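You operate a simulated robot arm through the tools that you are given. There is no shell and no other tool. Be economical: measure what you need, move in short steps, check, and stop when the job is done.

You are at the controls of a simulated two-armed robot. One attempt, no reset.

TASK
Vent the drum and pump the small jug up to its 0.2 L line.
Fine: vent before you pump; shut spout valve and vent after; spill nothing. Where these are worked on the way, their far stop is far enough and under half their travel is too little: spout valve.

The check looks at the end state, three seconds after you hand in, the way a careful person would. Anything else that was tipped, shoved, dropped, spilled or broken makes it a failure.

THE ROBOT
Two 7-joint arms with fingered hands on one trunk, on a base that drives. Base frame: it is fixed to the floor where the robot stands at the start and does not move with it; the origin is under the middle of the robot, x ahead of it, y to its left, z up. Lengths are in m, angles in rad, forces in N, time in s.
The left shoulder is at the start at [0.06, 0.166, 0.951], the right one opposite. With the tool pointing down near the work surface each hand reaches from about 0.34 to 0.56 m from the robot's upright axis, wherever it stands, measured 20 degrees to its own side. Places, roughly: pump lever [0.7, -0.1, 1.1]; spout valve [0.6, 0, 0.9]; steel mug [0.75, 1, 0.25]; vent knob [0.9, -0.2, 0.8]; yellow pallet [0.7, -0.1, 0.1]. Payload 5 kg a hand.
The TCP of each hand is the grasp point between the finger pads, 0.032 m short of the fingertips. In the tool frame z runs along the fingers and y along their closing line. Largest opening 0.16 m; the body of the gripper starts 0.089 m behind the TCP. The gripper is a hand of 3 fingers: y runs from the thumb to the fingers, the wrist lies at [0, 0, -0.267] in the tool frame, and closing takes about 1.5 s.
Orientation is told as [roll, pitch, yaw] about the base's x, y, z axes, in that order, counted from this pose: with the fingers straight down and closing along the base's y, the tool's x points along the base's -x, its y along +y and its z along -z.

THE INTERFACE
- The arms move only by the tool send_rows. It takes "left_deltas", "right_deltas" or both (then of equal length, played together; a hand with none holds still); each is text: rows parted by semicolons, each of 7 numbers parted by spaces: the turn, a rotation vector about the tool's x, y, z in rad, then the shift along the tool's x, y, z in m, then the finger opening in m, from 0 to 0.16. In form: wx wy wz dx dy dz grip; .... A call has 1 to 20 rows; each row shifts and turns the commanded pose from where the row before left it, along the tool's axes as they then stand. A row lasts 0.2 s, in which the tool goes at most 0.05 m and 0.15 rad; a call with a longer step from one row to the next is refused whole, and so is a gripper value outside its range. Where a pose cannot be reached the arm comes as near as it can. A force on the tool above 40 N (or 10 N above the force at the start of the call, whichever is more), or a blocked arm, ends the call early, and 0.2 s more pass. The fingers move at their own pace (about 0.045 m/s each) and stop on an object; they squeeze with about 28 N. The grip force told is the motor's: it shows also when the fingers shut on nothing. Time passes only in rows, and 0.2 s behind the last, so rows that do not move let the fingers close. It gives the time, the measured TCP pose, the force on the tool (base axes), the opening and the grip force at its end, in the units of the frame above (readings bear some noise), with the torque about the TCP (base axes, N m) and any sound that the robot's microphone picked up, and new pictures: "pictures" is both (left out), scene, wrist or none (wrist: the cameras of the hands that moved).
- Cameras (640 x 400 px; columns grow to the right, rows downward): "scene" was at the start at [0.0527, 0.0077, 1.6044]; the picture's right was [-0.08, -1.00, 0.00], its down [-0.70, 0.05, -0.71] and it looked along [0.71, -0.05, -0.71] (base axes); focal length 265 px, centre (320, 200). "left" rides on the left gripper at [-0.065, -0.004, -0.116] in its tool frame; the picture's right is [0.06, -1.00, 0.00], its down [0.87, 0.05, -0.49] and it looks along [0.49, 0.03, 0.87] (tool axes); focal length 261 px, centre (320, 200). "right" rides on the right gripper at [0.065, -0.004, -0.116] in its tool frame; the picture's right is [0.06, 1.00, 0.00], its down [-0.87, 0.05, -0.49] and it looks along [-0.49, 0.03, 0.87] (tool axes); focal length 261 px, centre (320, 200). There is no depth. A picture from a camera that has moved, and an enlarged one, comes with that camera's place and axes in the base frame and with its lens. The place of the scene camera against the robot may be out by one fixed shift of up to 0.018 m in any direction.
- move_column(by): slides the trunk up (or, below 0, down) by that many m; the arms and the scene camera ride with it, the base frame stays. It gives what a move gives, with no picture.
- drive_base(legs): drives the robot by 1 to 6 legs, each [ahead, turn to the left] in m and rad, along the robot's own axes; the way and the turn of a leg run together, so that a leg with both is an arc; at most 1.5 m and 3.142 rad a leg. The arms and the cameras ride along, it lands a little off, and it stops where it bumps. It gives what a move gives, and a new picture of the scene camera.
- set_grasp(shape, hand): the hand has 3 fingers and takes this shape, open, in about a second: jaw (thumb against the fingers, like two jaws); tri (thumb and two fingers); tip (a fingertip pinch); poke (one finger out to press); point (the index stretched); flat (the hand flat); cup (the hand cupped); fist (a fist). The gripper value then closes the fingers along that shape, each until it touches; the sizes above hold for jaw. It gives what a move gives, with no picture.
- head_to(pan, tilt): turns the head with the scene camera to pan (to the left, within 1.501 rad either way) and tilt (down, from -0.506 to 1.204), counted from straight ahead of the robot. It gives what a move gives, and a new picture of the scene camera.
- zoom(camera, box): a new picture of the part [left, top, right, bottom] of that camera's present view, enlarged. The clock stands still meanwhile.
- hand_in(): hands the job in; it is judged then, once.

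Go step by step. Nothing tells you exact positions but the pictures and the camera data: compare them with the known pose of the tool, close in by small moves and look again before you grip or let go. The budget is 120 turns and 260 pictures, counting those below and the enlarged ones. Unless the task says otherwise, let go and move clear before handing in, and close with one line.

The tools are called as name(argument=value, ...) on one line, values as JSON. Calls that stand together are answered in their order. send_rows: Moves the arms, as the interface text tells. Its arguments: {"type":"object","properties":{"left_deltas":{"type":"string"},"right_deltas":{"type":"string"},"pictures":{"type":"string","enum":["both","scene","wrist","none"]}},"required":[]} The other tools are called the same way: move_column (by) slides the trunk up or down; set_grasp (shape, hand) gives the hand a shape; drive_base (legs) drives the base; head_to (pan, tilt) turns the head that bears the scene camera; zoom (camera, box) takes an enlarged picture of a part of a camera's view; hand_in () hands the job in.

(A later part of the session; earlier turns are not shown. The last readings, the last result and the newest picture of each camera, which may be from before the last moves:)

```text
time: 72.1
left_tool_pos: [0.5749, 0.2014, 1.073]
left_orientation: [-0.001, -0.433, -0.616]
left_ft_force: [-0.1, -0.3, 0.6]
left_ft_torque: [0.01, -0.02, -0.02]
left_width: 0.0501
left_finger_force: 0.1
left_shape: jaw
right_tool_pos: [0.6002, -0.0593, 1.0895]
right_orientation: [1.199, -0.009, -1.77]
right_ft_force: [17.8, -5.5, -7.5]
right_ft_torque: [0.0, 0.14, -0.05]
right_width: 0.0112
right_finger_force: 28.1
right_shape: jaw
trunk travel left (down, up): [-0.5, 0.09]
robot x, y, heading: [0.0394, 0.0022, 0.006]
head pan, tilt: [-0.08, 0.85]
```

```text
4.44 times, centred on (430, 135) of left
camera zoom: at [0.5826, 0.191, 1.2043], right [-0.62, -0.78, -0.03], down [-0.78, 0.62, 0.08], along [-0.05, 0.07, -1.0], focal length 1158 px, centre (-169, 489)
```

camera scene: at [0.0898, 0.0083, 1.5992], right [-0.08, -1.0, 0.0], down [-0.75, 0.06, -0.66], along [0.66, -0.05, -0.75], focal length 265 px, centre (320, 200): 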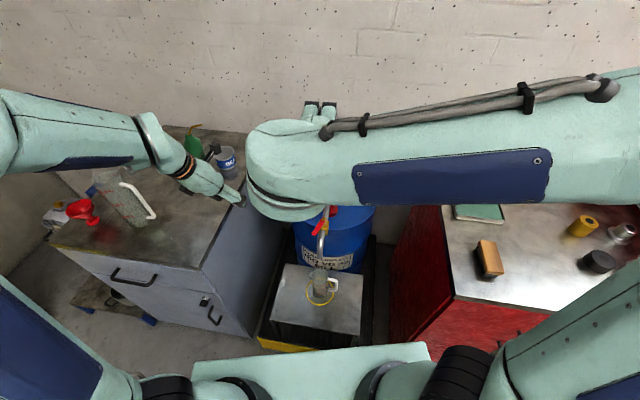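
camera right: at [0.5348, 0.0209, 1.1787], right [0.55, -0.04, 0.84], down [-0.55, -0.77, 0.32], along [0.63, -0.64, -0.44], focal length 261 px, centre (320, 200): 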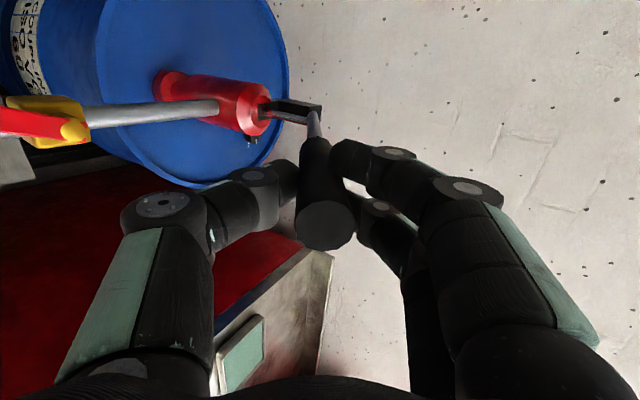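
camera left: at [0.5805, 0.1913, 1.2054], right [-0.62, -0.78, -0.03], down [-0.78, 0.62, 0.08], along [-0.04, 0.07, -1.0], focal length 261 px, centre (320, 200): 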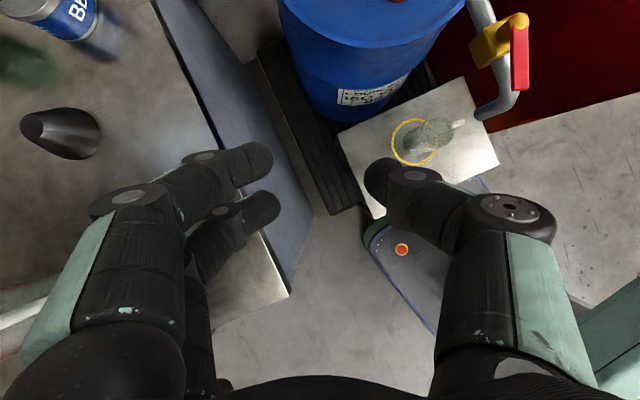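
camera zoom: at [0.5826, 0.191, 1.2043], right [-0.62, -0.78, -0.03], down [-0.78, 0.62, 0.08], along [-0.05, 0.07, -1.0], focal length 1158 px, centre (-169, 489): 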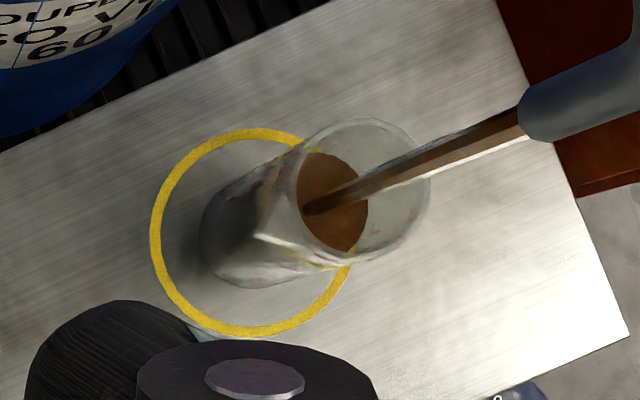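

It's quickly nearing 0.2 L and a stream is still in the air. I hold still and read again.

send_rows(right_deltas="0 0 0 0 0 0 0.01; 0 0 0 0 0 0 0.01", pictures="none")

zoom(camera="scene", box=[306, 268, 338, 298])

zoom(camera="left", box=[380, 90, 480, 180])

```text
time: 72.7
left_tool_pos: [0.5767, 0.2012, 1.0725]
left_orientation: [0.0, -0.435, -0.615]
left_ft_force: [0.1, 0.1, -0.5]
left_ft_torque: [0.0, 0.0, 0.0]
left_width: 0.0498
left_finger_force: 0.0
left_shape: jaw
right_tool_pos: [0.6018, -0.0601, 1.0895]
right_orientation: [1.2, -0.01, -1.772]
right_ft_force: [17.3, -4.0, -6.7]
right_ft_torque: [0.03, 0.2, -0.04]
right_width: 0.0107
right_finger_force: 28.2
right_shape: jaw
trunk travel left (down, up): [-0.5, 0.09]
robot x, y, heading: [0.0393, -0.0002, 0.005]
head pan, tilt: [-0.08, 0.85]
```

```text
13.33 times, centred on (322, 283) of scene
camera zoom: at [0.0923, 0.0077, 1.5991], right [-0.08, -1.0, 0.0], down [-0.75, 0.06, -0.66], along [0.66, -0.05, -0.75], focal length 3534 px, centre (293, -907)
```

zoom: 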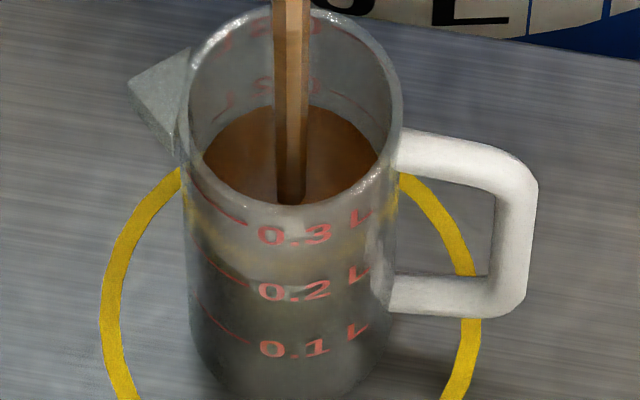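

```text
4.44 times, centred on (430, 135) of left
camera zoom: at [0.5825, 0.1912, 1.2043], right [-0.62, -0.78, -0.03], down [-0.78, 0.62, 0.08], along [-0.05, 0.07, -1.0], focal length 1158 px, centre (-169, 489)
```

zoom: 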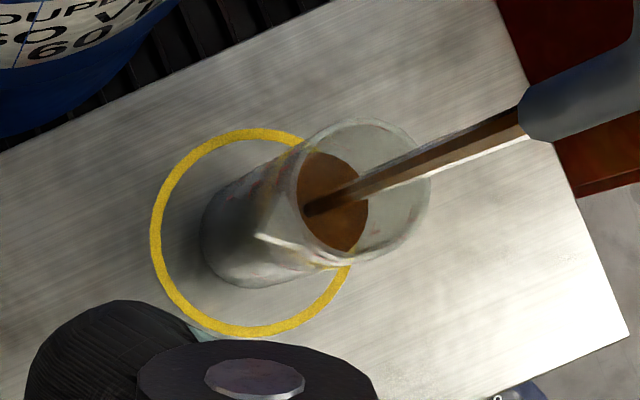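

The level holds while the lever is still, and I read about 0.19 L. I zoom in harder on the back-wall 0.2 mark before adding the last bit.

zoom(camera="scene", box=[314, 268, 330, 284])

zoom(camera="left", box=[415, 110, 455, 155])

```text
16.00 times, centred on (322, 276) of scene
camera zoom: at [0.0923, 0.0077, 1.5991], right [-0.08, -1.0, 0.0], down [-0.75, 0.06, -0.66], along [0.66, -0.05, -0.75], focal length 4241 px, centre (288, -1016)
```

zoom: 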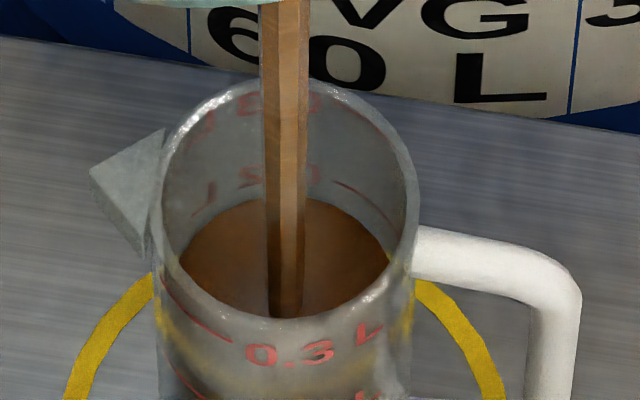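

```text
8.89 times, centred on (435, 132) of left
camera zoom: at [0.5825, 0.1912, 1.2043], right [-0.62, -0.78, -0.03], down [-0.78, 0.62, 0.08], along [-0.05, 0.07, -1.0], focal length 2317 px, centre (-702, 800)
```

zoom: 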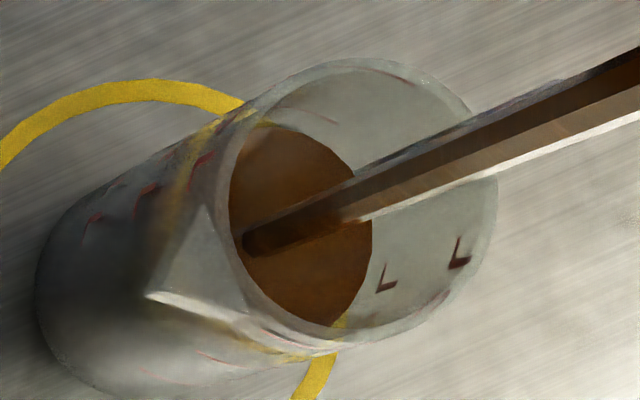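

Both views put the level just under the 0.2 mark, about 0.183 L. I add a small 0.05 rad of downstroke.

send_rows(right_deltas="-0.05 0 0 0 -0.009 0.0005 0.01; 0 0 0 0 0 0 0.01; 0 0 0 0 0 0 0.01", pictures="none")

zoom(camera="scene", box=[314, 268, 330, 284])

zoom(camera="left", box=[415, 110, 455, 155])

```text
time: 73.5
left_tool_pos: [0.5741, 0.2001, 1.0731]
left_orientation: [0.001, -0.438, -0.611]
left_ft_force: [-0.6, 0.7, -0.4]
left_ft_torque: [0.01, -0.03, 0.03]
left_width: 0.05
left_finger_force: 0.0
left_shape: jaw
right_tool_pos: [0.5978, -0.0594, 1.081]
right_orientation: [1.249, -0.008, -1.772]
right_ft_force: [9.5, -1.1, -2.2]
right_ft_torque: [0.02, 0.11, -0.04]
right_width: 0.011
right_finger_force: 27.8
right_shape: jaw
trunk travel left (down, up): [-0.5, 0.09]
robot x, y, heading: [0.0424, 0.0016, 0.005]
head pan, tilt: [-0.08, 0.85]
```

```text
16.00 times, centred on (322, 276) of scene
camera zoom: at [0.0911, 0.0081, 1.5991], right [-0.07, -1.0, 0.0], down [-0.75, 0.06, -0.66], along [0.66, -0.05, -0.75], focal length 4241 px, centre (288, -1016)
```

zoom: 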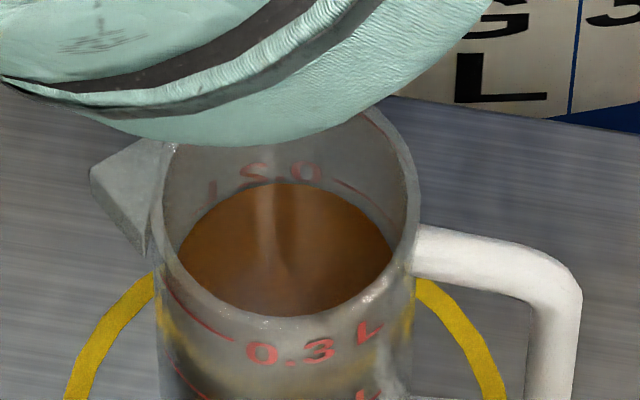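

```text
8.89 times, centred on (435, 132) of left
camera zoom: at [0.5816, 0.1916, 1.2047], right [-0.62, -0.78, -0.03], down [-0.78, 0.62, 0.08], along [-0.05, 0.07, -1.0], focal length 2317 px, centre (-702, 800)
```

zoom: 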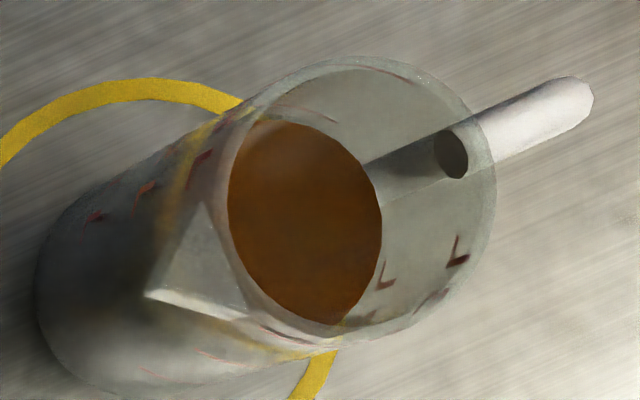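

The level now stands at the 0.2 mark in both views and the stream has stopped. I keep the right hand still on the lever and bring the left hand from the front left back to the valve handle.

send_rows(left_deltas="0.055 0 0.118 0 0 0 0.06; 0.055 0 0.118 0 0 0 0.06; 0.055 0 0.118 0 0 0 0.06; 0 -0.14 0 0 0 0 0.06; 0 -0.14 0 0 0 0 0.06; 0 -0.14 0 0 0 0 0.06; 0 -0.14 0 0 0 0 0.06; 0 0 0 0.0065 -0.0312 0.0188 0.06; 0 0 0 0.0065 -0.0312 0.0188 0.06; 0 0 0 0.0065 -0.0312 0.0188 0.06; 0 0 0 0.0065 -0.0312 0.0188 0.06; 0 0 0 0.0065 -0.0312 0.0188 0.06; 0 0 0 0 0 0 0.06", pictures="both")

```text
time: 76.3
left_tool_pos: [0.5107, 0.0688, 0.999]
left_orientation: [-0.002, -0.996, -1.003]
left_ft_force: [-0.4, 0.0, 0.2]
left_ft_torque: [-0.03, 0.0, 0.0]
left_width: 0.0598
left_finger_force: 0.0
left_shape: jaw
left hand out of reach, approached as far as the arm can: row 11, 12
right_tool_pos: [0.5966, -0.0595, 1.0818]
right_orientation: [1.25, -0.011, -1.772]
right_ft_force: [9.5, 1.9, -2.0]
right_ft_torque: [0.03, 0.04, 0.06]
right_width: 0.0114
right_finger_force: 28.1
right_shape: jaw
trunk travel left (down, up): [-0.5, 0.09]
robot x, y, heading: [0.0406, 0.0025, 0.003]
head pan, tilt: [-0.08, 0.85]
camera scene: at [0.091, 0.0085, 1.5991], right [-0.07, -1.0, 0.0], down [-0.75, 0.06, -0.66], along [0.66, -0.05, -0.75], focal length 265 px, centre (320, 200)
camera left: at [0.4746, 0.1185, 1.1155], right [-0.86, -0.51, -0.05], down [-0.43, 0.78, -0.46], along [0.27, -0.38, -0.89], focal length 261 px, centre (320, 200)
```

scene: 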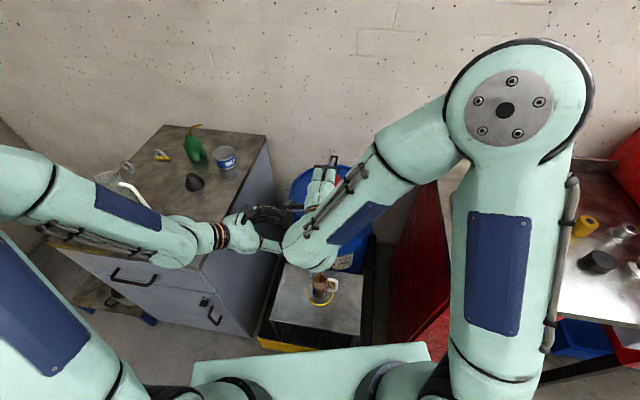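
left: 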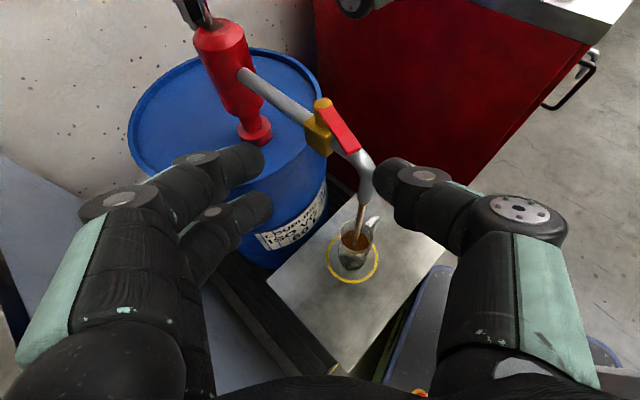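

There's a stream at the spout again. I check the jug level straight away.

zoom(camera="scene", box=[308, 264, 336, 292])

zoom(camera="left", box=[310, 90, 400, 290])

```text
14.29 times, centred on (322, 278) of scene
camera zoom: at [0.091, 0.0085, 1.5991], right [-0.07, -1.0, 0.0], down [-0.75, 0.06, -0.66], along [0.66, -0.05, -0.75], focal length 3786 px, centre (291, -914)
```

zoom: 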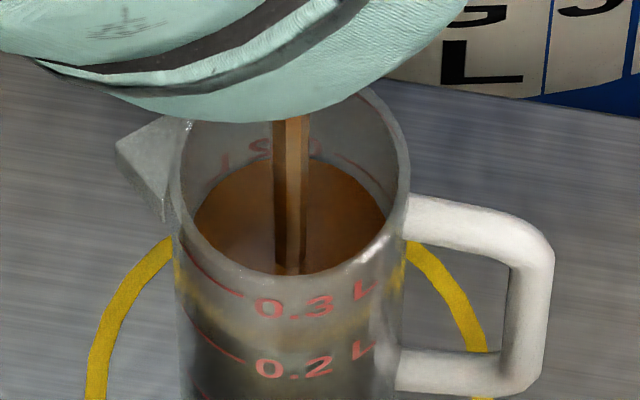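

```text
2.00 times, centred on (355, 190) of left
camera zoom: at [0.4746, 0.1185, 1.1155], right [-0.86, -0.51, -0.05], down [-0.43, 0.78, -0.46], along [0.27, -0.38, -0.89], focal length 521 px, centre (250, 220)
```

zoom: 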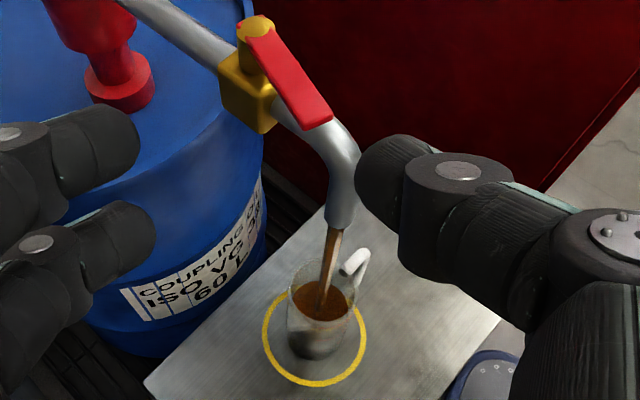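

The level hasn't changed, so that stream is only a dribble. Handle tip reads [0.533, -0.032, 0.915]. I advance the left hand toward it with the jaws at 5 cm.

send_rows(left_deltas="0 0 0 0.006 -0.011 0.015 0.05; 0 0 0 0.006 -0.011 0.02 0.05; 0 0 0 0 0 0.03 0.05; 0 0 0 0 0 0 0.05", pictures="wrist")

```text
time: 77.3
left_tool_pos: [0.5245, 0.0175, 0.9542]
left_orientation: [0.001, -0.997, -1.003]
left_ft_force: [-0.2, -0.3, 0.1]
left_ft_torque: [0.01, 0.0, 0.03]
left_width: 0.0502
left_finger_force: 0.0
left_shape: jaw
left hand out of reach, approached as far as the arm can: row 1
right_tool_pos: [0.5978, -0.0575, 1.0808]
right_orientation: [1.25, -0.01, -1.772]
right_ft_force: [8.7, 3.1, -1.8]
right_ft_torque: [0.0, 0.04, 0.07]
right_width: 0.0114
right_finger_force: 28.2
right_shape: jaw
trunk travel left (down, up): [-0.5, 0.09]
robot x, y, heading: [0.0403, 0.0012, 0.007]
head pan, tilt: [-0.08, 0.85]
camera left: at [0.4887, 0.0669, 1.0707], right [-0.86, -0.51, -0.05], down [-0.43, 0.78, -0.46], along [0.28, -0.38, -0.89], focal length 261 px, centre (320, 200)
```

left: 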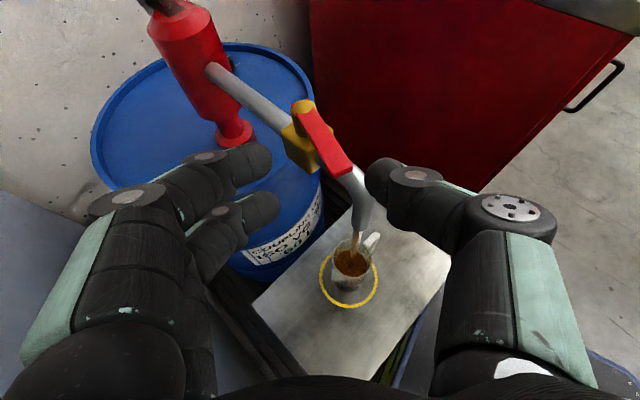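

The bar will pass between thumb (right of it) and fingers (left). I advance 4.5 cm.

send_rows(left_deltas="0 0 0 0 0 0.02 0.05; 0 0 0 0 0 0.015 0.05; 0 0 0 0 0 0.01 0.05; 0 0 0 0 0 0 0.05", pictures="wrist")

```text
time: 78.3
left_tool_pos: [0.5461, -0.0136, 0.9318]
left_orientation: [-0.001, -0.996, -1.003]
left_ft_force: [0.2, 0.2, -0.4]
left_ft_torque: [-0.03, -0.04, -0.03]
left_width: 0.0502
left_finger_force: 0.0
left_shape: jaw
right_tool_pos: [0.5976, -0.059, 1.0812]
right_orientation: [1.249, -0.011, -1.772]
right_ft_force: [9.8, 2.3, -1.7]
right_ft_torque: [-0.01, 0.07, 0.03]
right_width: 0.0115
right_finger_force: 28.1
right_shape: jaw
trunk travel left (down, up): [-0.5, 0.09]
robot x, y, heading: [0.0368, 0.0004, 0.004]
head pan, tilt: [-0.08, 0.85]
camera left: at [0.51, 0.0352, 1.0471], right [-0.86, -0.51, -0.05], down [-0.43, 0.78, -0.46], along [0.28, -0.38, -0.89], focal length 261 px, centre (320, 200)
```

left: 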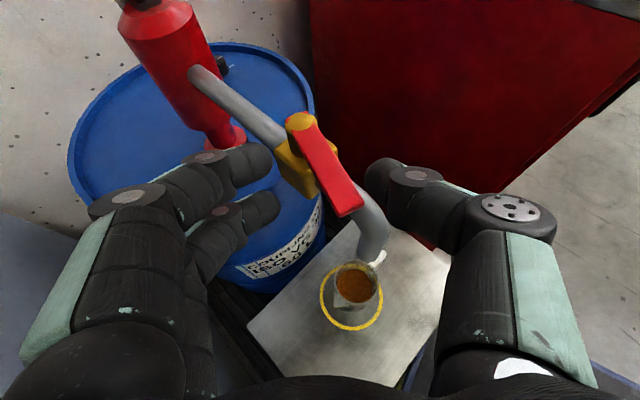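

The bar is between thumb and fingers now. I push with the thumb along the arc, first left, then forward, to swing the handle back toward closed.

send_rows(left_deltas="0 0 0 0.0022 0.0073 -0.0034 0.045; 0 0 0 0.0022 0.0073 -0.0034 0.045; 0 0 0 0.0022 0.0073 -0.0034 0.045; 0 0 0 0 0.009 0.0002 0.045; 0 0 0 0 0 0 0.045", pictures="wrist")

```text
time: 79.5
left_tool_pos: [0.5666, 0.013, 0.9303]
left_orientation: [0.0, -0.998, -1.005]
left_ft_force: [-0.4, 0.1, -1.5]
left_ft_torque: [0.05, -0.01, -0.03]
left_width: 0.0456
left_finger_force: 0.0
left_shape: jaw
right_tool_pos: [0.5978, -0.0577, 1.0812]
right_orientation: [1.25, -0.01, -1.773]
right_ft_force: [8.9, 2.2, -1.9]
right_ft_torque: [0.0, 0.04, 0.06]
right_width: 0.0112
right_finger_force: 28.1
right_shape: jaw
trunk travel left (down, up): [-0.5, 0.09]
robot x, y, heading: [0.0446, -0.0004, 0.01]
head pan, tilt: [-0.08, 0.85]
camera left: at [0.5305, 0.0627, 1.0468], right [-0.86, -0.51, -0.05], down [-0.43, 0.78, -0.46], along [0.27, -0.38, -0.89], focal length 261 px, centre (320, 200)
```

left: 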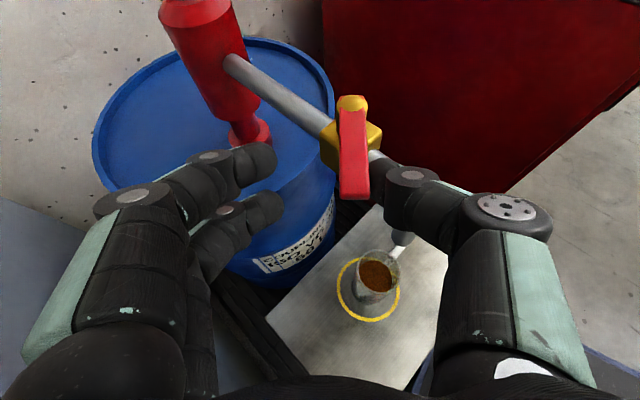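

The handle follows. I keep pushing forward toward its closed stop.

send_rows(left_deltas="0 0 0 -0.0008 0.008 0.0013 0.045; 0 0 0 -0.0008 0.008 0.0013 0.045; 0 0 0 -0.0008 0.008 0.0013 0.045; 0 0 0 -0.0015 0.007 0.002 0.045; 0 0 0 0 0 0 0.045", pictures="wrist")

```text
time: 80.7
left_tool_pos: [0.5954, 0.0213, 0.9294]
left_orientation: [0.0, -0.995, -1.002]
left_ft_force: [-0.1, 0.1, 0.2]
left_ft_torque: [0.01, 0.04, 0.02]
left_width: 0.0455
left_finger_force: 0.2
left_shape: jaw
right_tool_pos: [0.5969, -0.0588, 1.0814]
right_orientation: [1.251, -0.009, -1.773]
right_ft_force: [8.5, 2.0, -2.4]
right_ft_torque: [0.02, 0.06, 0.04]
right_width: 0.0112
right_finger_force: 27.8
right_shape: jaw
trunk travel left (down, up): [-0.5, 0.09]
robot x, y, heading: [0.0414, 0.0025, 0.003]
head pan, tilt: [-0.08, 0.85]
camera left: at [0.5605, 0.0721, 1.0461], right [-0.86, -0.51, -0.05], down [-0.43, 0.78, -0.46], along [0.27, -0.38, -0.89], focal length 261 px, centre (320, 200)
```

left: 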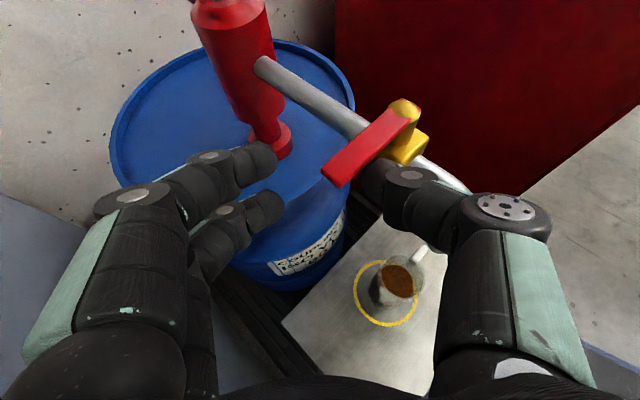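

The handle stands across the pipe again. I push a little further to be sure it's against its stop.

send_rows(left_deltas="0 0 0 -0.0025 0.006 0.003 0.045; 0 0 0 -0.0025 0.006 0.003 0.045; 0 0 0 0 0 0 0.045", pictures="wrist")

```text
time: 81.5
left_tool_pos: [0.609, 0.0243, 0.9288]
left_orientation: [-0.002, -0.991, -1.004]
left_ft_force: [-17.9, 9.0, -12.4]
left_ft_torque: [0.54, -0.31, -0.92]
left_width: 0.0522
left_finger_force: 0.0
left_shape: jaw
right_tool_pos: [0.5973, -0.0589, 1.0822]
right_orientation: [1.251, -0.01, -1.772]
right_ft_force: [12.3, -2.0, -2.4]
right_ft_torque: [-0.03, 0.03, 0.01]
right_width: 0.0115
right_finger_force: 27.9
right_shape: jaw
trunk travel left (down, up): [-0.5, 0.09]
robot x, y, heading: [0.0341, 0.0004, 0.003]
head pan, tilt: [-0.08, 0.85]
camera left: at [0.5733, 0.0735, 1.0459], right [-0.86, -0.51, -0.05], down [-0.43, 0.78, -0.46], along [0.27, -0.37, -0.89], focal length 261 px, centre (320, 200)
```

left: 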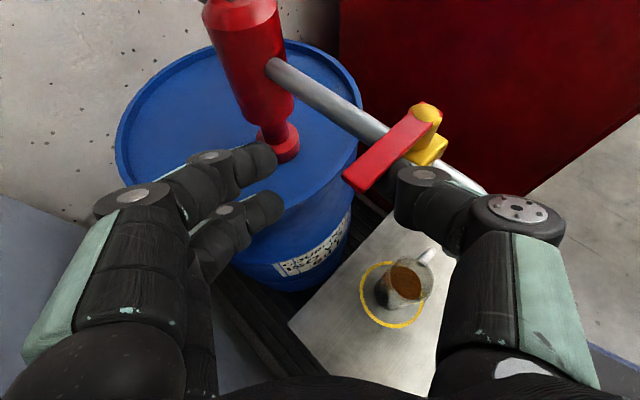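

Firm resistance: the valve is shut. I back the left hand out the way it came and off to the left.

send_rows(left_deltas="0 0 0 0 -0.012 0 0.05; 0 0 0 0 0 -0.02 0.05; 0 0 0 0 0 -0.035 0.05; 0 0 0 0 0 -0.035 0.05; 0 0 0 0 0 -0.035 0.05; 0 0 0 0.005 0.02 -0.03 0.05; 0 0 0 0 0.02 -0.03 0.05; 0 0 0 0 0 0 0.05", pictures="both")

zoom(camera="scene", box=[308, 264, 336, 292])

```text
time: 83.3
left_tool_pos: [0.5504, 0.1725, 1.0278]
left_orientation: [0.0, -0.997, -1.004]
left_ft_force: [-0.2, 0.5, 0.0]
left_ft_torque: [-0.04, 0.0, 0.01]
left_width: 0.05
left_finger_force: 0.0
left_shape: jaw
right_tool_pos: [0.5974, -0.0587, 1.0818]
right_orientation: [1.249, -0.01, -1.77]
right_ft_force: [9.5, 0.2, -2.0]
right_ft_torque: [0.03, 0.04, 0.03]
right_width: 0.0117
right_finger_force: 28.2
right_shape: jaw
trunk travel left (down, up): [-0.5, 0.09]
robot x, y, heading: [0.0444, 0.0047, 0.005]
head pan, tilt: [-0.08, 0.85]
camera scene: at [0.0911, 0.0085, 1.5991], right [-0.08, -1.0, 0.0], down [-0.75, 0.06, -0.66], along [0.66, -0.05, -0.75], focal length 265 px, centre (320, 200)
camera left: at [0.513, 0.2223, 1.1436], right [-0.86, -0.51, -0.05], down [-0.43, 0.78, -0.46], along [0.27, -0.38, -0.89], focal length 261 px, centre (320, 200)
```

scene: 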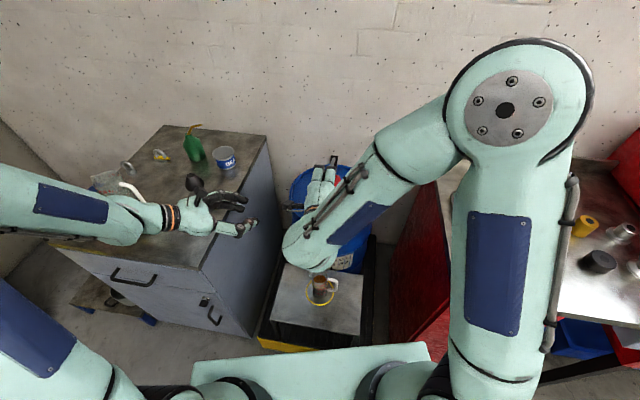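
left: 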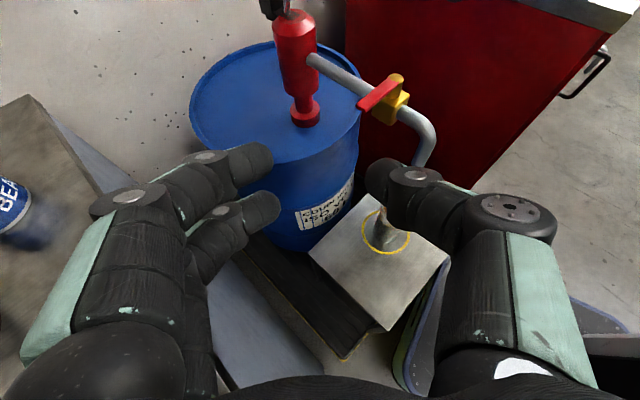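

```text
14.29 times, centred on (322, 278) of scene
camera zoom: at [0.0911, 0.0085, 1.5991], right [-0.08, -1.0, 0.0], down [-0.75, 0.06, -0.66], along [0.66, -0.05, -0.75], focal length 3786 px, centre (291, -914)
```

zoom: 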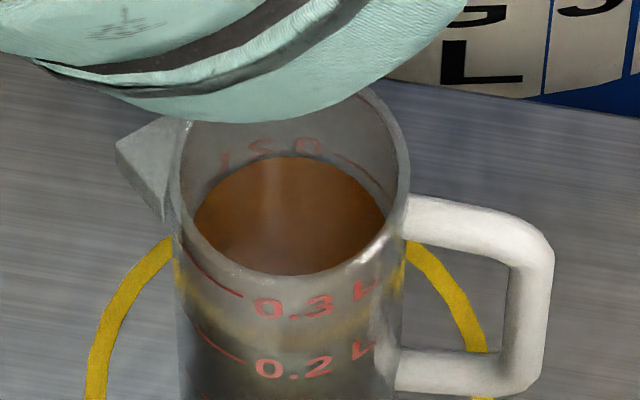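

The valve is shut, the stream is gone and the level stands at the 0.2 mark. Now I open the right hand, draw it back off the lever and see that the lever stays put.

send_rows(right_deltas="0 0 0 0 0 0 0.06; 0 0 0 0 0 0 0.08; 0 0 0 0 0 0 0.08; 0 0 0 0 0 0 0.08; 0 0 0 0 0 -0.02 0.08; 0 0 0 0 0 -0.04 0.08; 0 0 0 0 0 -0.04 0.08; 0 0 0 0 0.03 -0.01 0.08; 0 0 0 0 0.04 0 0.08; 0 0 0 0 0.04 0 0.08; 0 0 0 0 0 0 0.08", pictures="both")

zoom(camera="left", box=[180, 0, 460, 260])

```text
time: 85.7
left_tool_pos: [0.5484, 0.1737, 1.0261]
left_orientation: [0.0, -0.998, -1.005]
left_ft_force: [0.4, 0.0, 1.1]
left_ft_torque: [0.01, 0.0, 0.02]
left_width: 0.0498
left_finger_force: 0.2
left_shape: jaw
right_tool_pos: [0.5284, -0.0428, 1.2219]
right_orientation: [1.249, -0.011, -1.773]
right_ft_force: [0.1, -0.2, 0.1]
right_ft_torque: [0.01, -0.01, 0.01]
right_width: 0.08
right_finger_force: 0.1
right_shape: jaw
trunk travel left (down, up): [-0.5, 0.09]
robot x, y, heading: [0.0422, 0.001, 0.007]
head pan, tilt: [-0.08, 0.85]
camera scene: at [0.0899, 0.0087, 1.5992], right [-0.08, -1.0, 0.0], down [-0.75, 0.06, -0.66], along [0.66, -0.05, -0.75], focal length 265 px, centre (320, 200)
camera right: at [0.4333, 0.0432, 1.2535], right [0.32, 0.01, 0.95], down [-0.61, -0.76, 0.22], along [0.72, -0.65, -0.24], focal length 261 px, centre (320, 200)
```

scene: 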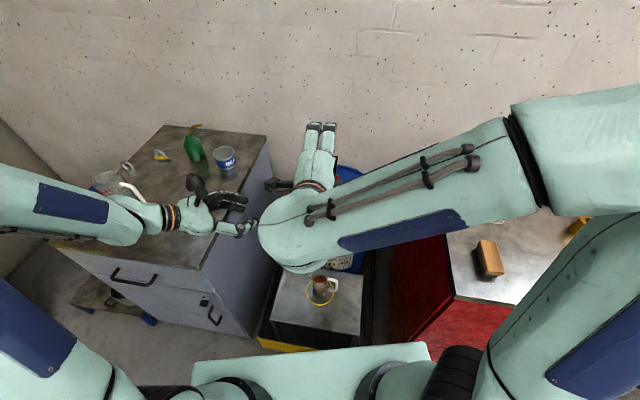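
right: 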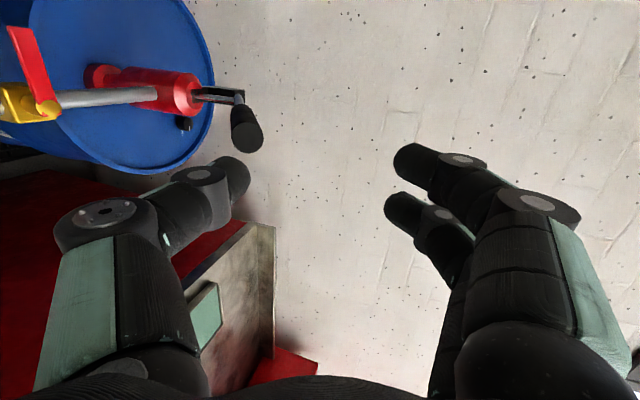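

```text
1.54 times, centred on (320, 130) of left
camera zoom: at [0.5122, 0.2222, 1.1437], right [-0.86, -0.51, -0.05], down [-0.43, 0.78, -0.46], along [0.28, -0.38, -0.89], focal length 401 px, centre (320, 308)
```

zoom: 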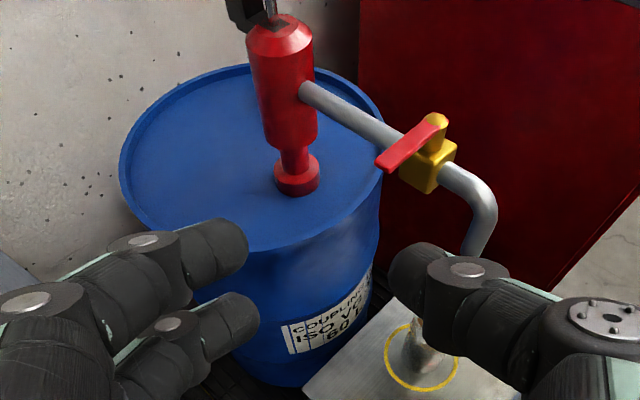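

The lever stays where it was and the valve is across the pipe. Next the vent must be shut: I move the right hand up and to the right and undo its roll and tilt.

send_rows(right_deltas="0 0 0 0 0.03 0 0.08; 0 0 0 -0.035 0.03 0 0.07; 0 0 0 -0.04 0.01 0 0.06; 0 0 0 -0.04 0 0 0.06; 0 0 0 -0.04 0 0 0.06; 0 0 -0.143 0 0 0 0.06; 0 0 -0.143 0 0 0 0.06; 0 0 -0.143 0 0 0 0.06; 0 0 -0.143 0 0 0 0.06; 0 0 -0.143 0 0 0 0.06; 0 0 -0.143 0 0 0 0.06; 0 0 -0.143 0 0 0 0.06; 0 0 -0.143 0 0 0 0.06; 0 0 -0.143 0 0 0 0.06; 0 0 -0.143 0 0 0 0.06; 0 0 -0.141 0 0 0 0.06; 0 0.14 0 0 0 0 0.06; 0 0.14 0 0 0 0 0.06; 0 0.14 0 0 0 0 0.06; 0 0.14 0 0 0 0 0.06", pictures="none")

send_rows(right_deltas="0 0.14 0 0 0 0 0.06; 0 0.14 0 0 0 0 0.06; 0 0.14 0 0 0 0 0.06; 0 0.14 0 0 0 0 0.06; 0 0 0 0 0 0 0.06", pictures="both")

```text
time: 89.9
left_tool_pos: [0.5488, 0.1718, 1.0274]
left_orientation: [0.002, -0.997, -1.004]
left_ft_force: [0.4, -0.2, 0.1]
left_ft_torque: [0.01, 0.04, -0.04]
left_width: 0.0501
left_finger_force: 0.0
left_shape: jaw
right_tool_pos: [0.5195, -0.1979, 1.2883]
right_orientation: [-0.013, -0.689, -0.191]
right_ft_force: [0.2, 0.8, -0.8]
right_ft_torque: [0.0, -0.02, 0.0]
right_width: 0.0605
right_finger_force: 0.0
right_shape: jaw
trunk travel left (down, up): [-0.5, 0.09]
robot x, y, heading: [0.037, 0.0028, 0.006]
head pan, tilt: [-0.08, 0.85]
```

```text
time: 91.1
left_tool_pos: [0.5478, 0.1727, 1.0271]
left_orientation: [0.003, -0.995, -1.005]
left_ft_force: [-0.6, 0.3, -0.5]
left_ft_torque: [0.02, -0.01, 0.06]
left_width: 0.0498
left_finger_force: 0.0
left_shape: jaw
right_tool_pos: [0.5179, -0.1995, 1.2884]
right_orientation: [-0.01, -0.129, -0.2]
right_ft_force: [0.7, -0.4, 0.1]
right_ft_torque: [0.02, -0.05, 0.03]
right_width: 0.0606
right_finger_force: 0.1
right_shape: jaw
trunk travel left (down, up): [-0.5, 0.09]
robot x, y, heading: [0.0383, 0.001, 0.008]
head pan, tilt: [-0.08, 0.85]
camera scene: at [0.0893, 0.0083, 1.5992], right [-0.08, -1.0, 0.0], down [-0.75, 0.06, -0.66], along [0.66, -0.05, -0.75], focal length 265 px, centre (320, 200)
camera right: at [0.4402, -0.1864, 1.3947], right [0.14, 0.99, -0.02], down [0.79, -0.1, 0.6], along [0.59, -0.1, -0.8], focal length 261 px, centre (320, 200)
```

scene: 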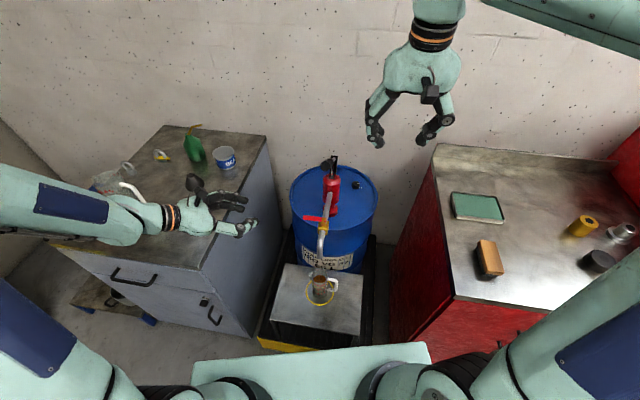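
right: 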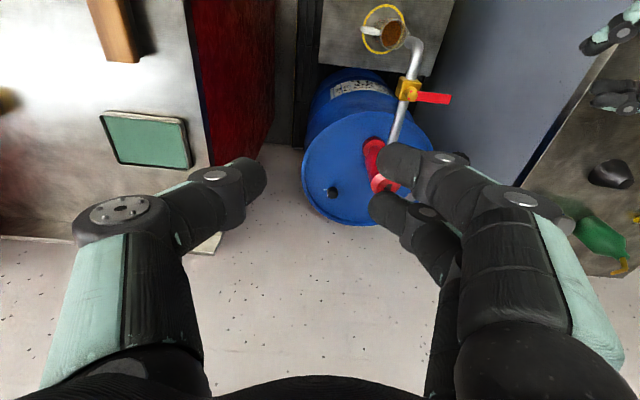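

The area is clear. I take the right hand back over the vent knob.

send_rows(right_deltas="0 0 0 -0.0278 0.0024 0.0302 0.06; 0 0 0 -0.0278 0.0024 0.0302 0.06; 0 0 0 -0.0278 0.0024 0.0302 0.06; 0 0 0 -0.0278 0.0024 0.0302 0.06; 0 0 0 -0.0278 0.0024 0.0302 0.06; 0 0 0 -0.0278 0.0024 0.0302 0.06; 0 0 0 -0.0278 0.0024 0.0302 0.06; 0 0 0 -0.0278 0.0024 0.0302 0.06; 0 0 0 -0.0278 0.0024 0.0302 0.06; 0 0 0 -0.0094 0.0048 0.0356 0.06; 0 0 0 -0.0094 0.0048 0.0356 0.06; 0 0 0 -0.0094 0.0048 0.0356 0.06; 0 0 0 -0.0094 0.0048 0.0356 0.06; 0 0 0 -0.0094 0.0048 0.0356 0.06; 0 0 0 0 0 0 0.06", pictures="wrist")

zoom(camera="scene", box=[306, 268, 338, 298])

```text
time: 94.3
left_tool_pos: [0.5482, 0.1722, 1.0276]
left_orientation: [0.003, -0.996, -1.005]
left_ft_force: [-0.1, 0.5, -0.6]
left_ft_torque: [0.05, 0.03, 0.03]
left_width: 0.0499
left_finger_force: 0.1
left_shape: jaw
right_tool_pos: [0.8733, -0.2276, 0.8804]
right_orientation: [-0.006, -0.129, -0.2]
right_ft_force: [0.2, 0.2, 0.3]
right_ft_torque: [-0.03, 0.0, -0.01]
right_width: 0.0606
right_finger_force: 0.0
right_shape: jaw
trunk travel left (down, up): [-0.5, 0.09]
robot x, y, heading: [0.0412, -0.0035, 0.008]
head pan, tilt: [-0.08, 0.85]
camera right: at [0.7946, -0.2157, 0.9864], right [0.14, 0.99, -0.02], down [0.79, -0.1, 0.6], along [0.59, -0.1, -0.8], focal length 261 px, centre (320, 200)
```

right: 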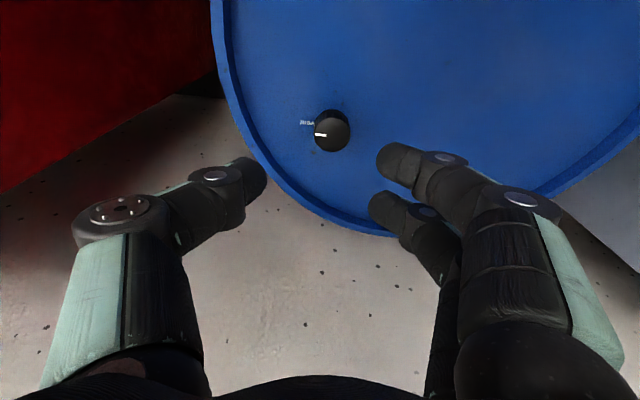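

```text
13.33 times, centred on (322, 283) of scene
camera zoom: at [0.0895, 0.0084, 1.5992], right [-0.08, -1.0, 0.0], down [-0.75, 0.06, -0.66], along [0.66, -0.05, -0.75], focal length 3534 px, centre (293, -907)
```

zoom: 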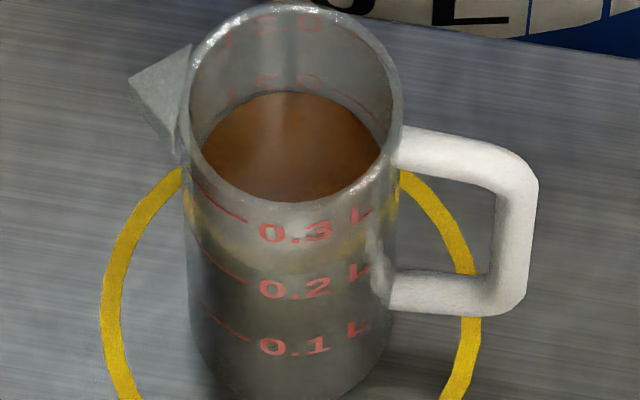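

The level rests on the 0.2 mark. I turn the hand to yaw -0.7, go down around the knob and grip.

send_rows(right_deltas="0.016 0 0.124 0 0 0 0.06; 0.016 0 0.124 0 0 0 0.06; 0.016 0 0.124 0 0 0 0.06; 0.016 0 0.124 0 0 0 0.06; 0 0 0 0.0037 0.0021 0.0213 0.06; 0 0 0 0.0037 0.0021 0.0213 0.06; 0 0 0 0.0037 0.0021 0.0213 0.06; 0 0 0 0.0037 0.0021 0.0213 0.06; 0 0 0 0 0 0 0.06", pictures="wrist")

```text
time: 96.3
left_tool_pos: [0.5486, 0.1726, 1.027]
left_orientation: [0.002, -0.997, -1.005]
left_ft_force: [-0.5, -0.7, -0.2]
left_ft_torque: [-0.01, -0.01, 0.02]
left_width: 0.0499
left_finger_force: 0.0
left_shape: jaw
right_tool_pos: [0.8744, -0.2189, 0.7941]
right_orientation: [-0.007, -0.135, -0.701]
right_ft_force: [0.0, 0.9, -0.2]
right_ft_torque: [-0.03, -0.01, 0.0]
right_width: 0.0605
right_finger_force: 0.0
right_shape: jaw
trunk travel left (down, up): [-0.5, 0.09]
robot x, y, heading: [0.0382, -0.0001, 0.004]
head pan, tilt: [-0.08, 0.85]
camera right: at [0.8114, -0.17, 0.8993], right [0.6, 0.8, -0.02], down [0.65, -0.47, 0.6], along [0.48, -0.37, -0.8], focal length 261 px, centre (320, 200)
```

right: 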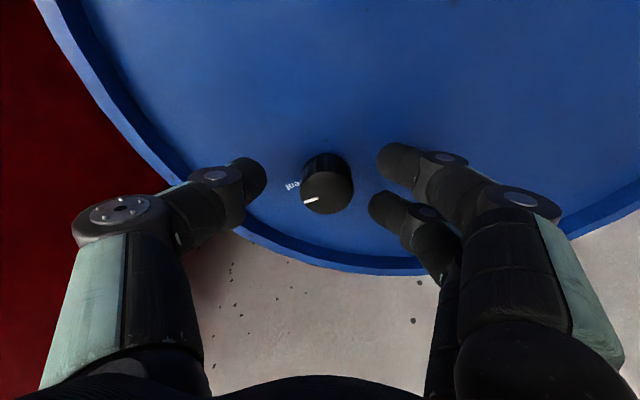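

The knob is nearly centred. I shift 4 mm, close, and start turning counter-clockwise.

send_rows(right_deltas="0 0 0 -0.002 0.004 0.001 0.06; 0 0 0 0 0 0 0.03; 0 0 0 0 0 0 0.015; 0 0 0 0 0 0 0.01; 0 0 0 0 0 0 0.01; 0 0 0 0 0 0 0.01; -0.016 0 -0.119 0 0 0 0.01; -0.016 0 -0.119 0 0 0 0.01; -0.016 0 -0.119 0 0 0 0.01; -0.016 0 -0.119 0 0 0 0.01; 0 0 0 0 0 0 0.01", pictures="wrist")

zoom(camera="scene", box=[328, 160, 392, 200])

```text
time: 98.7
left_tool_pos: [0.5464, 0.1714, 1.0273]
left_orientation: [0.001, -0.996, -1.007]
left_ft_force: [-0.2, 0.9, -0.1]
left_ft_torque: [-0.01, 0.0, -0.04]
left_width: 0.0498
left_finger_force: 0.1
left_shape: jaw
right_tool_pos: [0.877, -0.2198, 0.792]
right_orientation: [-0.006, -0.13, -0.221]
right_ft_force: [-19.2, -2.7, -2.5]
right_ft_torque: [-0.07, 0.38, -0.02]
right_width: 0.0198
right_finger_force: 28.2
right_shape: jaw
trunk travel left (down, up): [-0.5, 0.09]
robot x, y, heading: [0.0411, 0.0015, 0.007]
head pan, tilt: [-0.08, 0.85]
camera right: at [0.8003, -0.2057, 0.899], right [0.16, 0.99, -0.02], down [0.79, -0.12, 0.6], along [0.59, -0.11, -0.8], focal length 261 px, centre (320, 200)
```

right: 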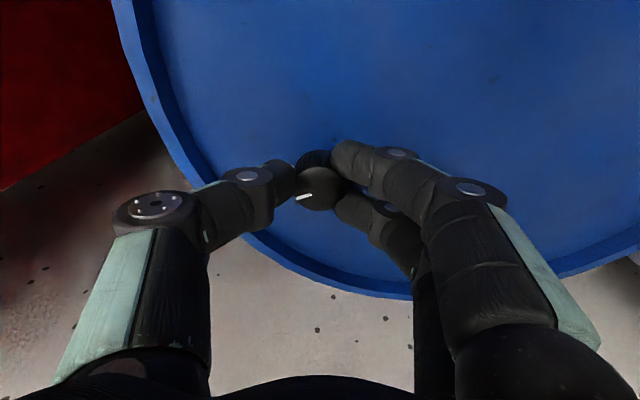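

```text
10.00 times, centred on (360, 180) of scene
camera zoom: at [0.0885, 0.008, 1.5992], right [-0.08, -1.0, 0.0], down [-0.75, 0.06, -0.66], along [0.66, -0.05, -0.75], focal length 2650 px, centre (-80, 400)
```

zoom: 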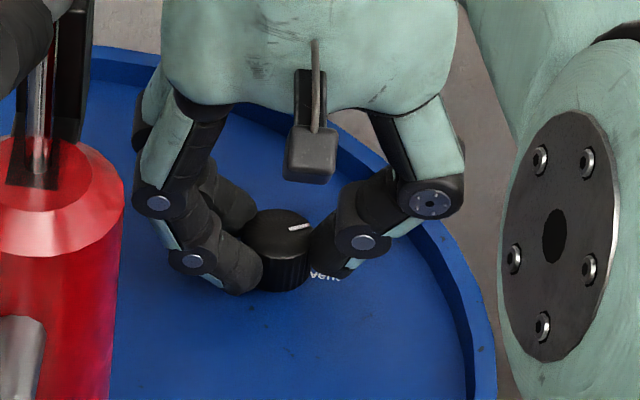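

It's turning along. I continue counter-clockwise to about +0.38.

send_rows(right_deltas="-0.016 0 -0.119 0.002 0 0 0.01; -0.016 0 -0.119 0 0 0 0.01; -0.016 0 -0.119 0 0 0 0.01; -0.016 0 -0.119 0 0 0 0.01; -0.016 0 -0.119 0 0 0 0.01; 0 0 0 0 0 0 0.01", pictures="wrist")

zoom(camera="scene", box=[328, 160, 392, 200])

```text
time: 100.1
left_tool_pos: [0.5469, 0.1701, 1.0277]
left_orientation: [0.003, -0.995, -1.008]
left_ft_force: [-0.4, -0.1, -0.2]
left_ft_torque: [0.02, 0.02, 0.0]
left_width: 0.0499
left_finger_force: 0.1
left_shape: jaw
right_tool_pos: [0.8765, -0.2225, 0.7928]
right_orientation: [-0.006, -0.128, 0.383]
right_ft_force: [-16.4, -23.5, -3.8]
right_ft_torque: [-0.55, 0.28, -0.13]
right_width: 0.0203
right_finger_force: 27.8
right_shape: jaw
trunk travel left (down, up): [-0.5, 0.09]
robot x, y, heading: [0.0399, -0.001, 0.002]
head pan, tilt: [-0.08, 0.85]
camera right: at [0.8058, -0.2538, 0.8993], right [-0.43, 0.9, -0.01], down [0.72, 0.35, 0.6], along [0.55, 0.25, -0.8], focal length 261 px, centre (320, 200)
```

right: 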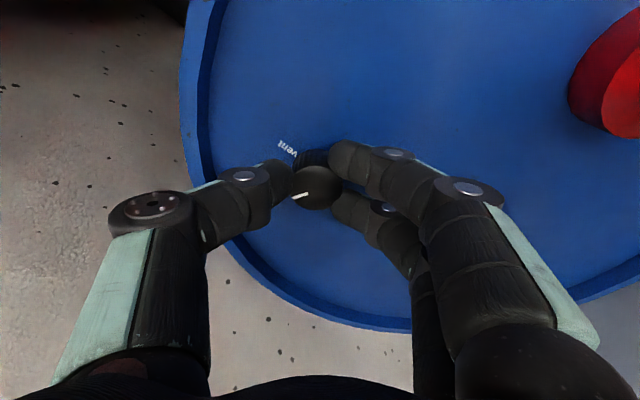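

```text
10.00 times, centred on (360, 180) of scene
camera zoom: at [0.0889, 0.0061, 1.5992], right [-0.08, -1.0, 0.0], down [-0.75, 0.06, -0.66], along [0.66, -0.05, -0.75], focal length 2650 px, centre (-80, 400)
```

zoom: 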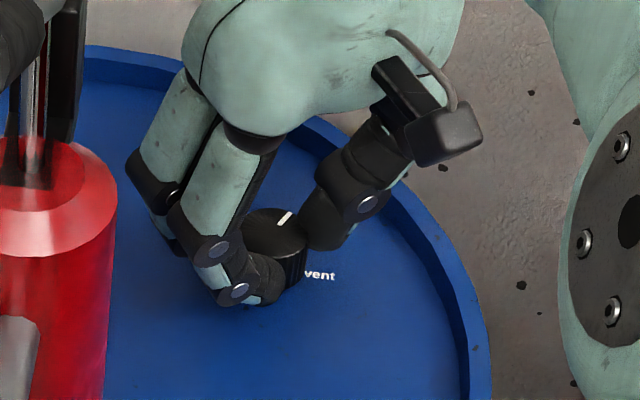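

The mark is about 25–30° short of closed. I ease the side load and go on turning.

send_rows(right_deltas="-0.016 0 -0.119 0.0025 -0.001 0 0.01; -0.016 0 -0.119 0 0 0 0.01; -0.016 0 -0.119 0 0 0 0.01; -0.016 0 -0.119 0 0 0 0.01; 0 0 0 0 0 0 0.01", pictures="wrist")

zoom(camera="scene", box=[328, 160, 392, 200])

```text
time: 101.3
left_tool_pos: [0.5489, 0.1709, 1.0276]
left_orientation: [0.002, -0.994, -1.003]
left_ft_force: [0.0, -0.3, -0.7]
left_ft_torque: [0.0, 0.01, 0.04]
left_width: 0.0497
left_finger_force: 0.1
left_shape: jaw
right_tool_pos: [0.8781, -0.2241, 0.793]
right_orientation: [-0.006, -0.126, 0.863]
right_ft_force: [2.5, -26.5, 0.8]
right_ft_torque: [-0.65, -0.22, -0.22]
right_width: 0.0207
right_finger_force: 27.8
right_shape: jaw
trunk travel left (down, up): [-0.5, 0.09]
robot x, y, heading: [0.04, -0.0003, 0.005]
head pan, tilt: [-0.08, 0.85]
camera right: at [0.8289, -0.2856, 0.8994], right [-0.8, 0.6, -0.01], down [0.48, 0.65, 0.6], along [0.37, 0.47, -0.8], focal length 261 px, centre (320, 200)
```

right: 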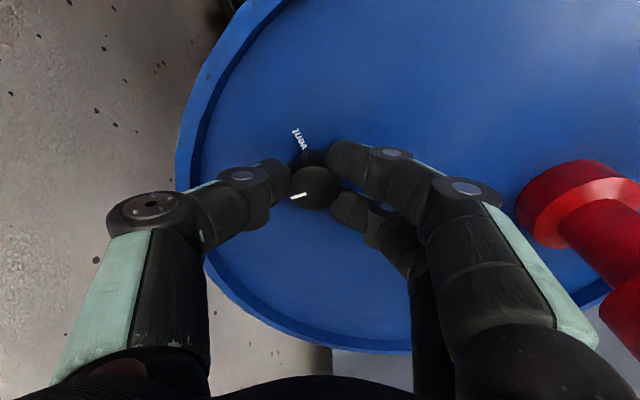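

```text
10.00 times, centred on (360, 180) of scene
camera zoom: at [0.0902, 0.0058, 1.5992], right [-0.08, -1.0, 0.0], down [-0.75, 0.06, -0.66], along [0.66, -0.05, -0.75], focal length 2650 px, centre (-80, 400)
```

zoom: 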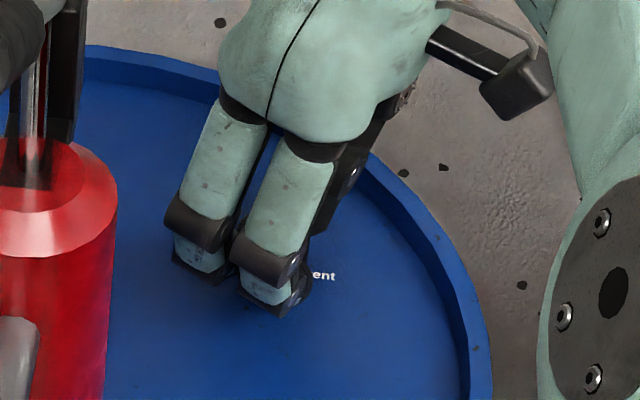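

It turned about 90° in all. I go a little more to feel the stop.

send_rows(right_deltas="-0.016 0 -0.1 0.001 0.001 0 0.01; -0.012 0 -0.1 0 0 0 0.01; 0 0 0 0 0 0 0.01", pictures="wrist")

```text
time: 102.0
left_tool_pos: [0.5479, 0.1732, 1.0287]
left_orientation: [0.001, -0.996, -1.003]
left_ft_force: [-0.1, -0.4, -0.1]
left_ft_torque: [0.01, 0.04, -0.01]
left_width: 0.0499
left_finger_force: 0.0
left_shape: jaw
right_tool_pos: [0.8747, -0.227, 0.7937]
right_orientation: [-0.014, -0.108, 1.035]
right_ft_force: [6.3, -3.9, 8.6]
right_ft_torque: [-0.13, -0.08, -0.13]
right_width: 0.0207
right_finger_force: 28.0
right_shape: jaw
right hand out of reach, approached as far as the arm can: row 2
trunk travel left (down, up): [-0.5, 0.09]
robot x, y, heading: [0.0426, 0.0013, 0.003]
head pan, tilt: [-0.08, 0.85]
stopped in row 3 (right hand): the force on the tool passed its limit at 48 N (the readings are from after the stop); the commanded pose is now the measured one
camera right: at [0.8393, -0.2944, 0.9008], right [-0.89, 0.46, -0.02], down [0.36, 0.73, 0.58], along [0.28, 0.51, -0.81], focal length 261 px, centre (320, 200)
```

right: 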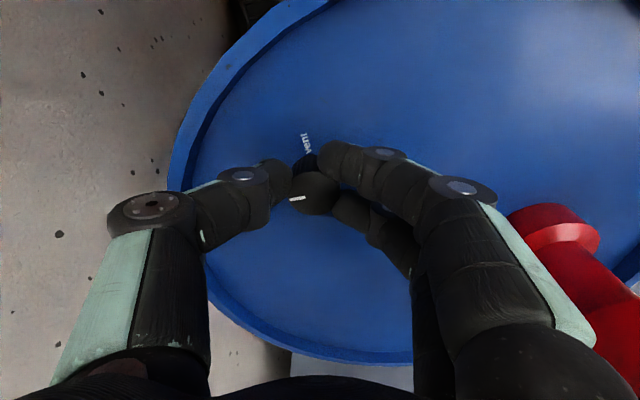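

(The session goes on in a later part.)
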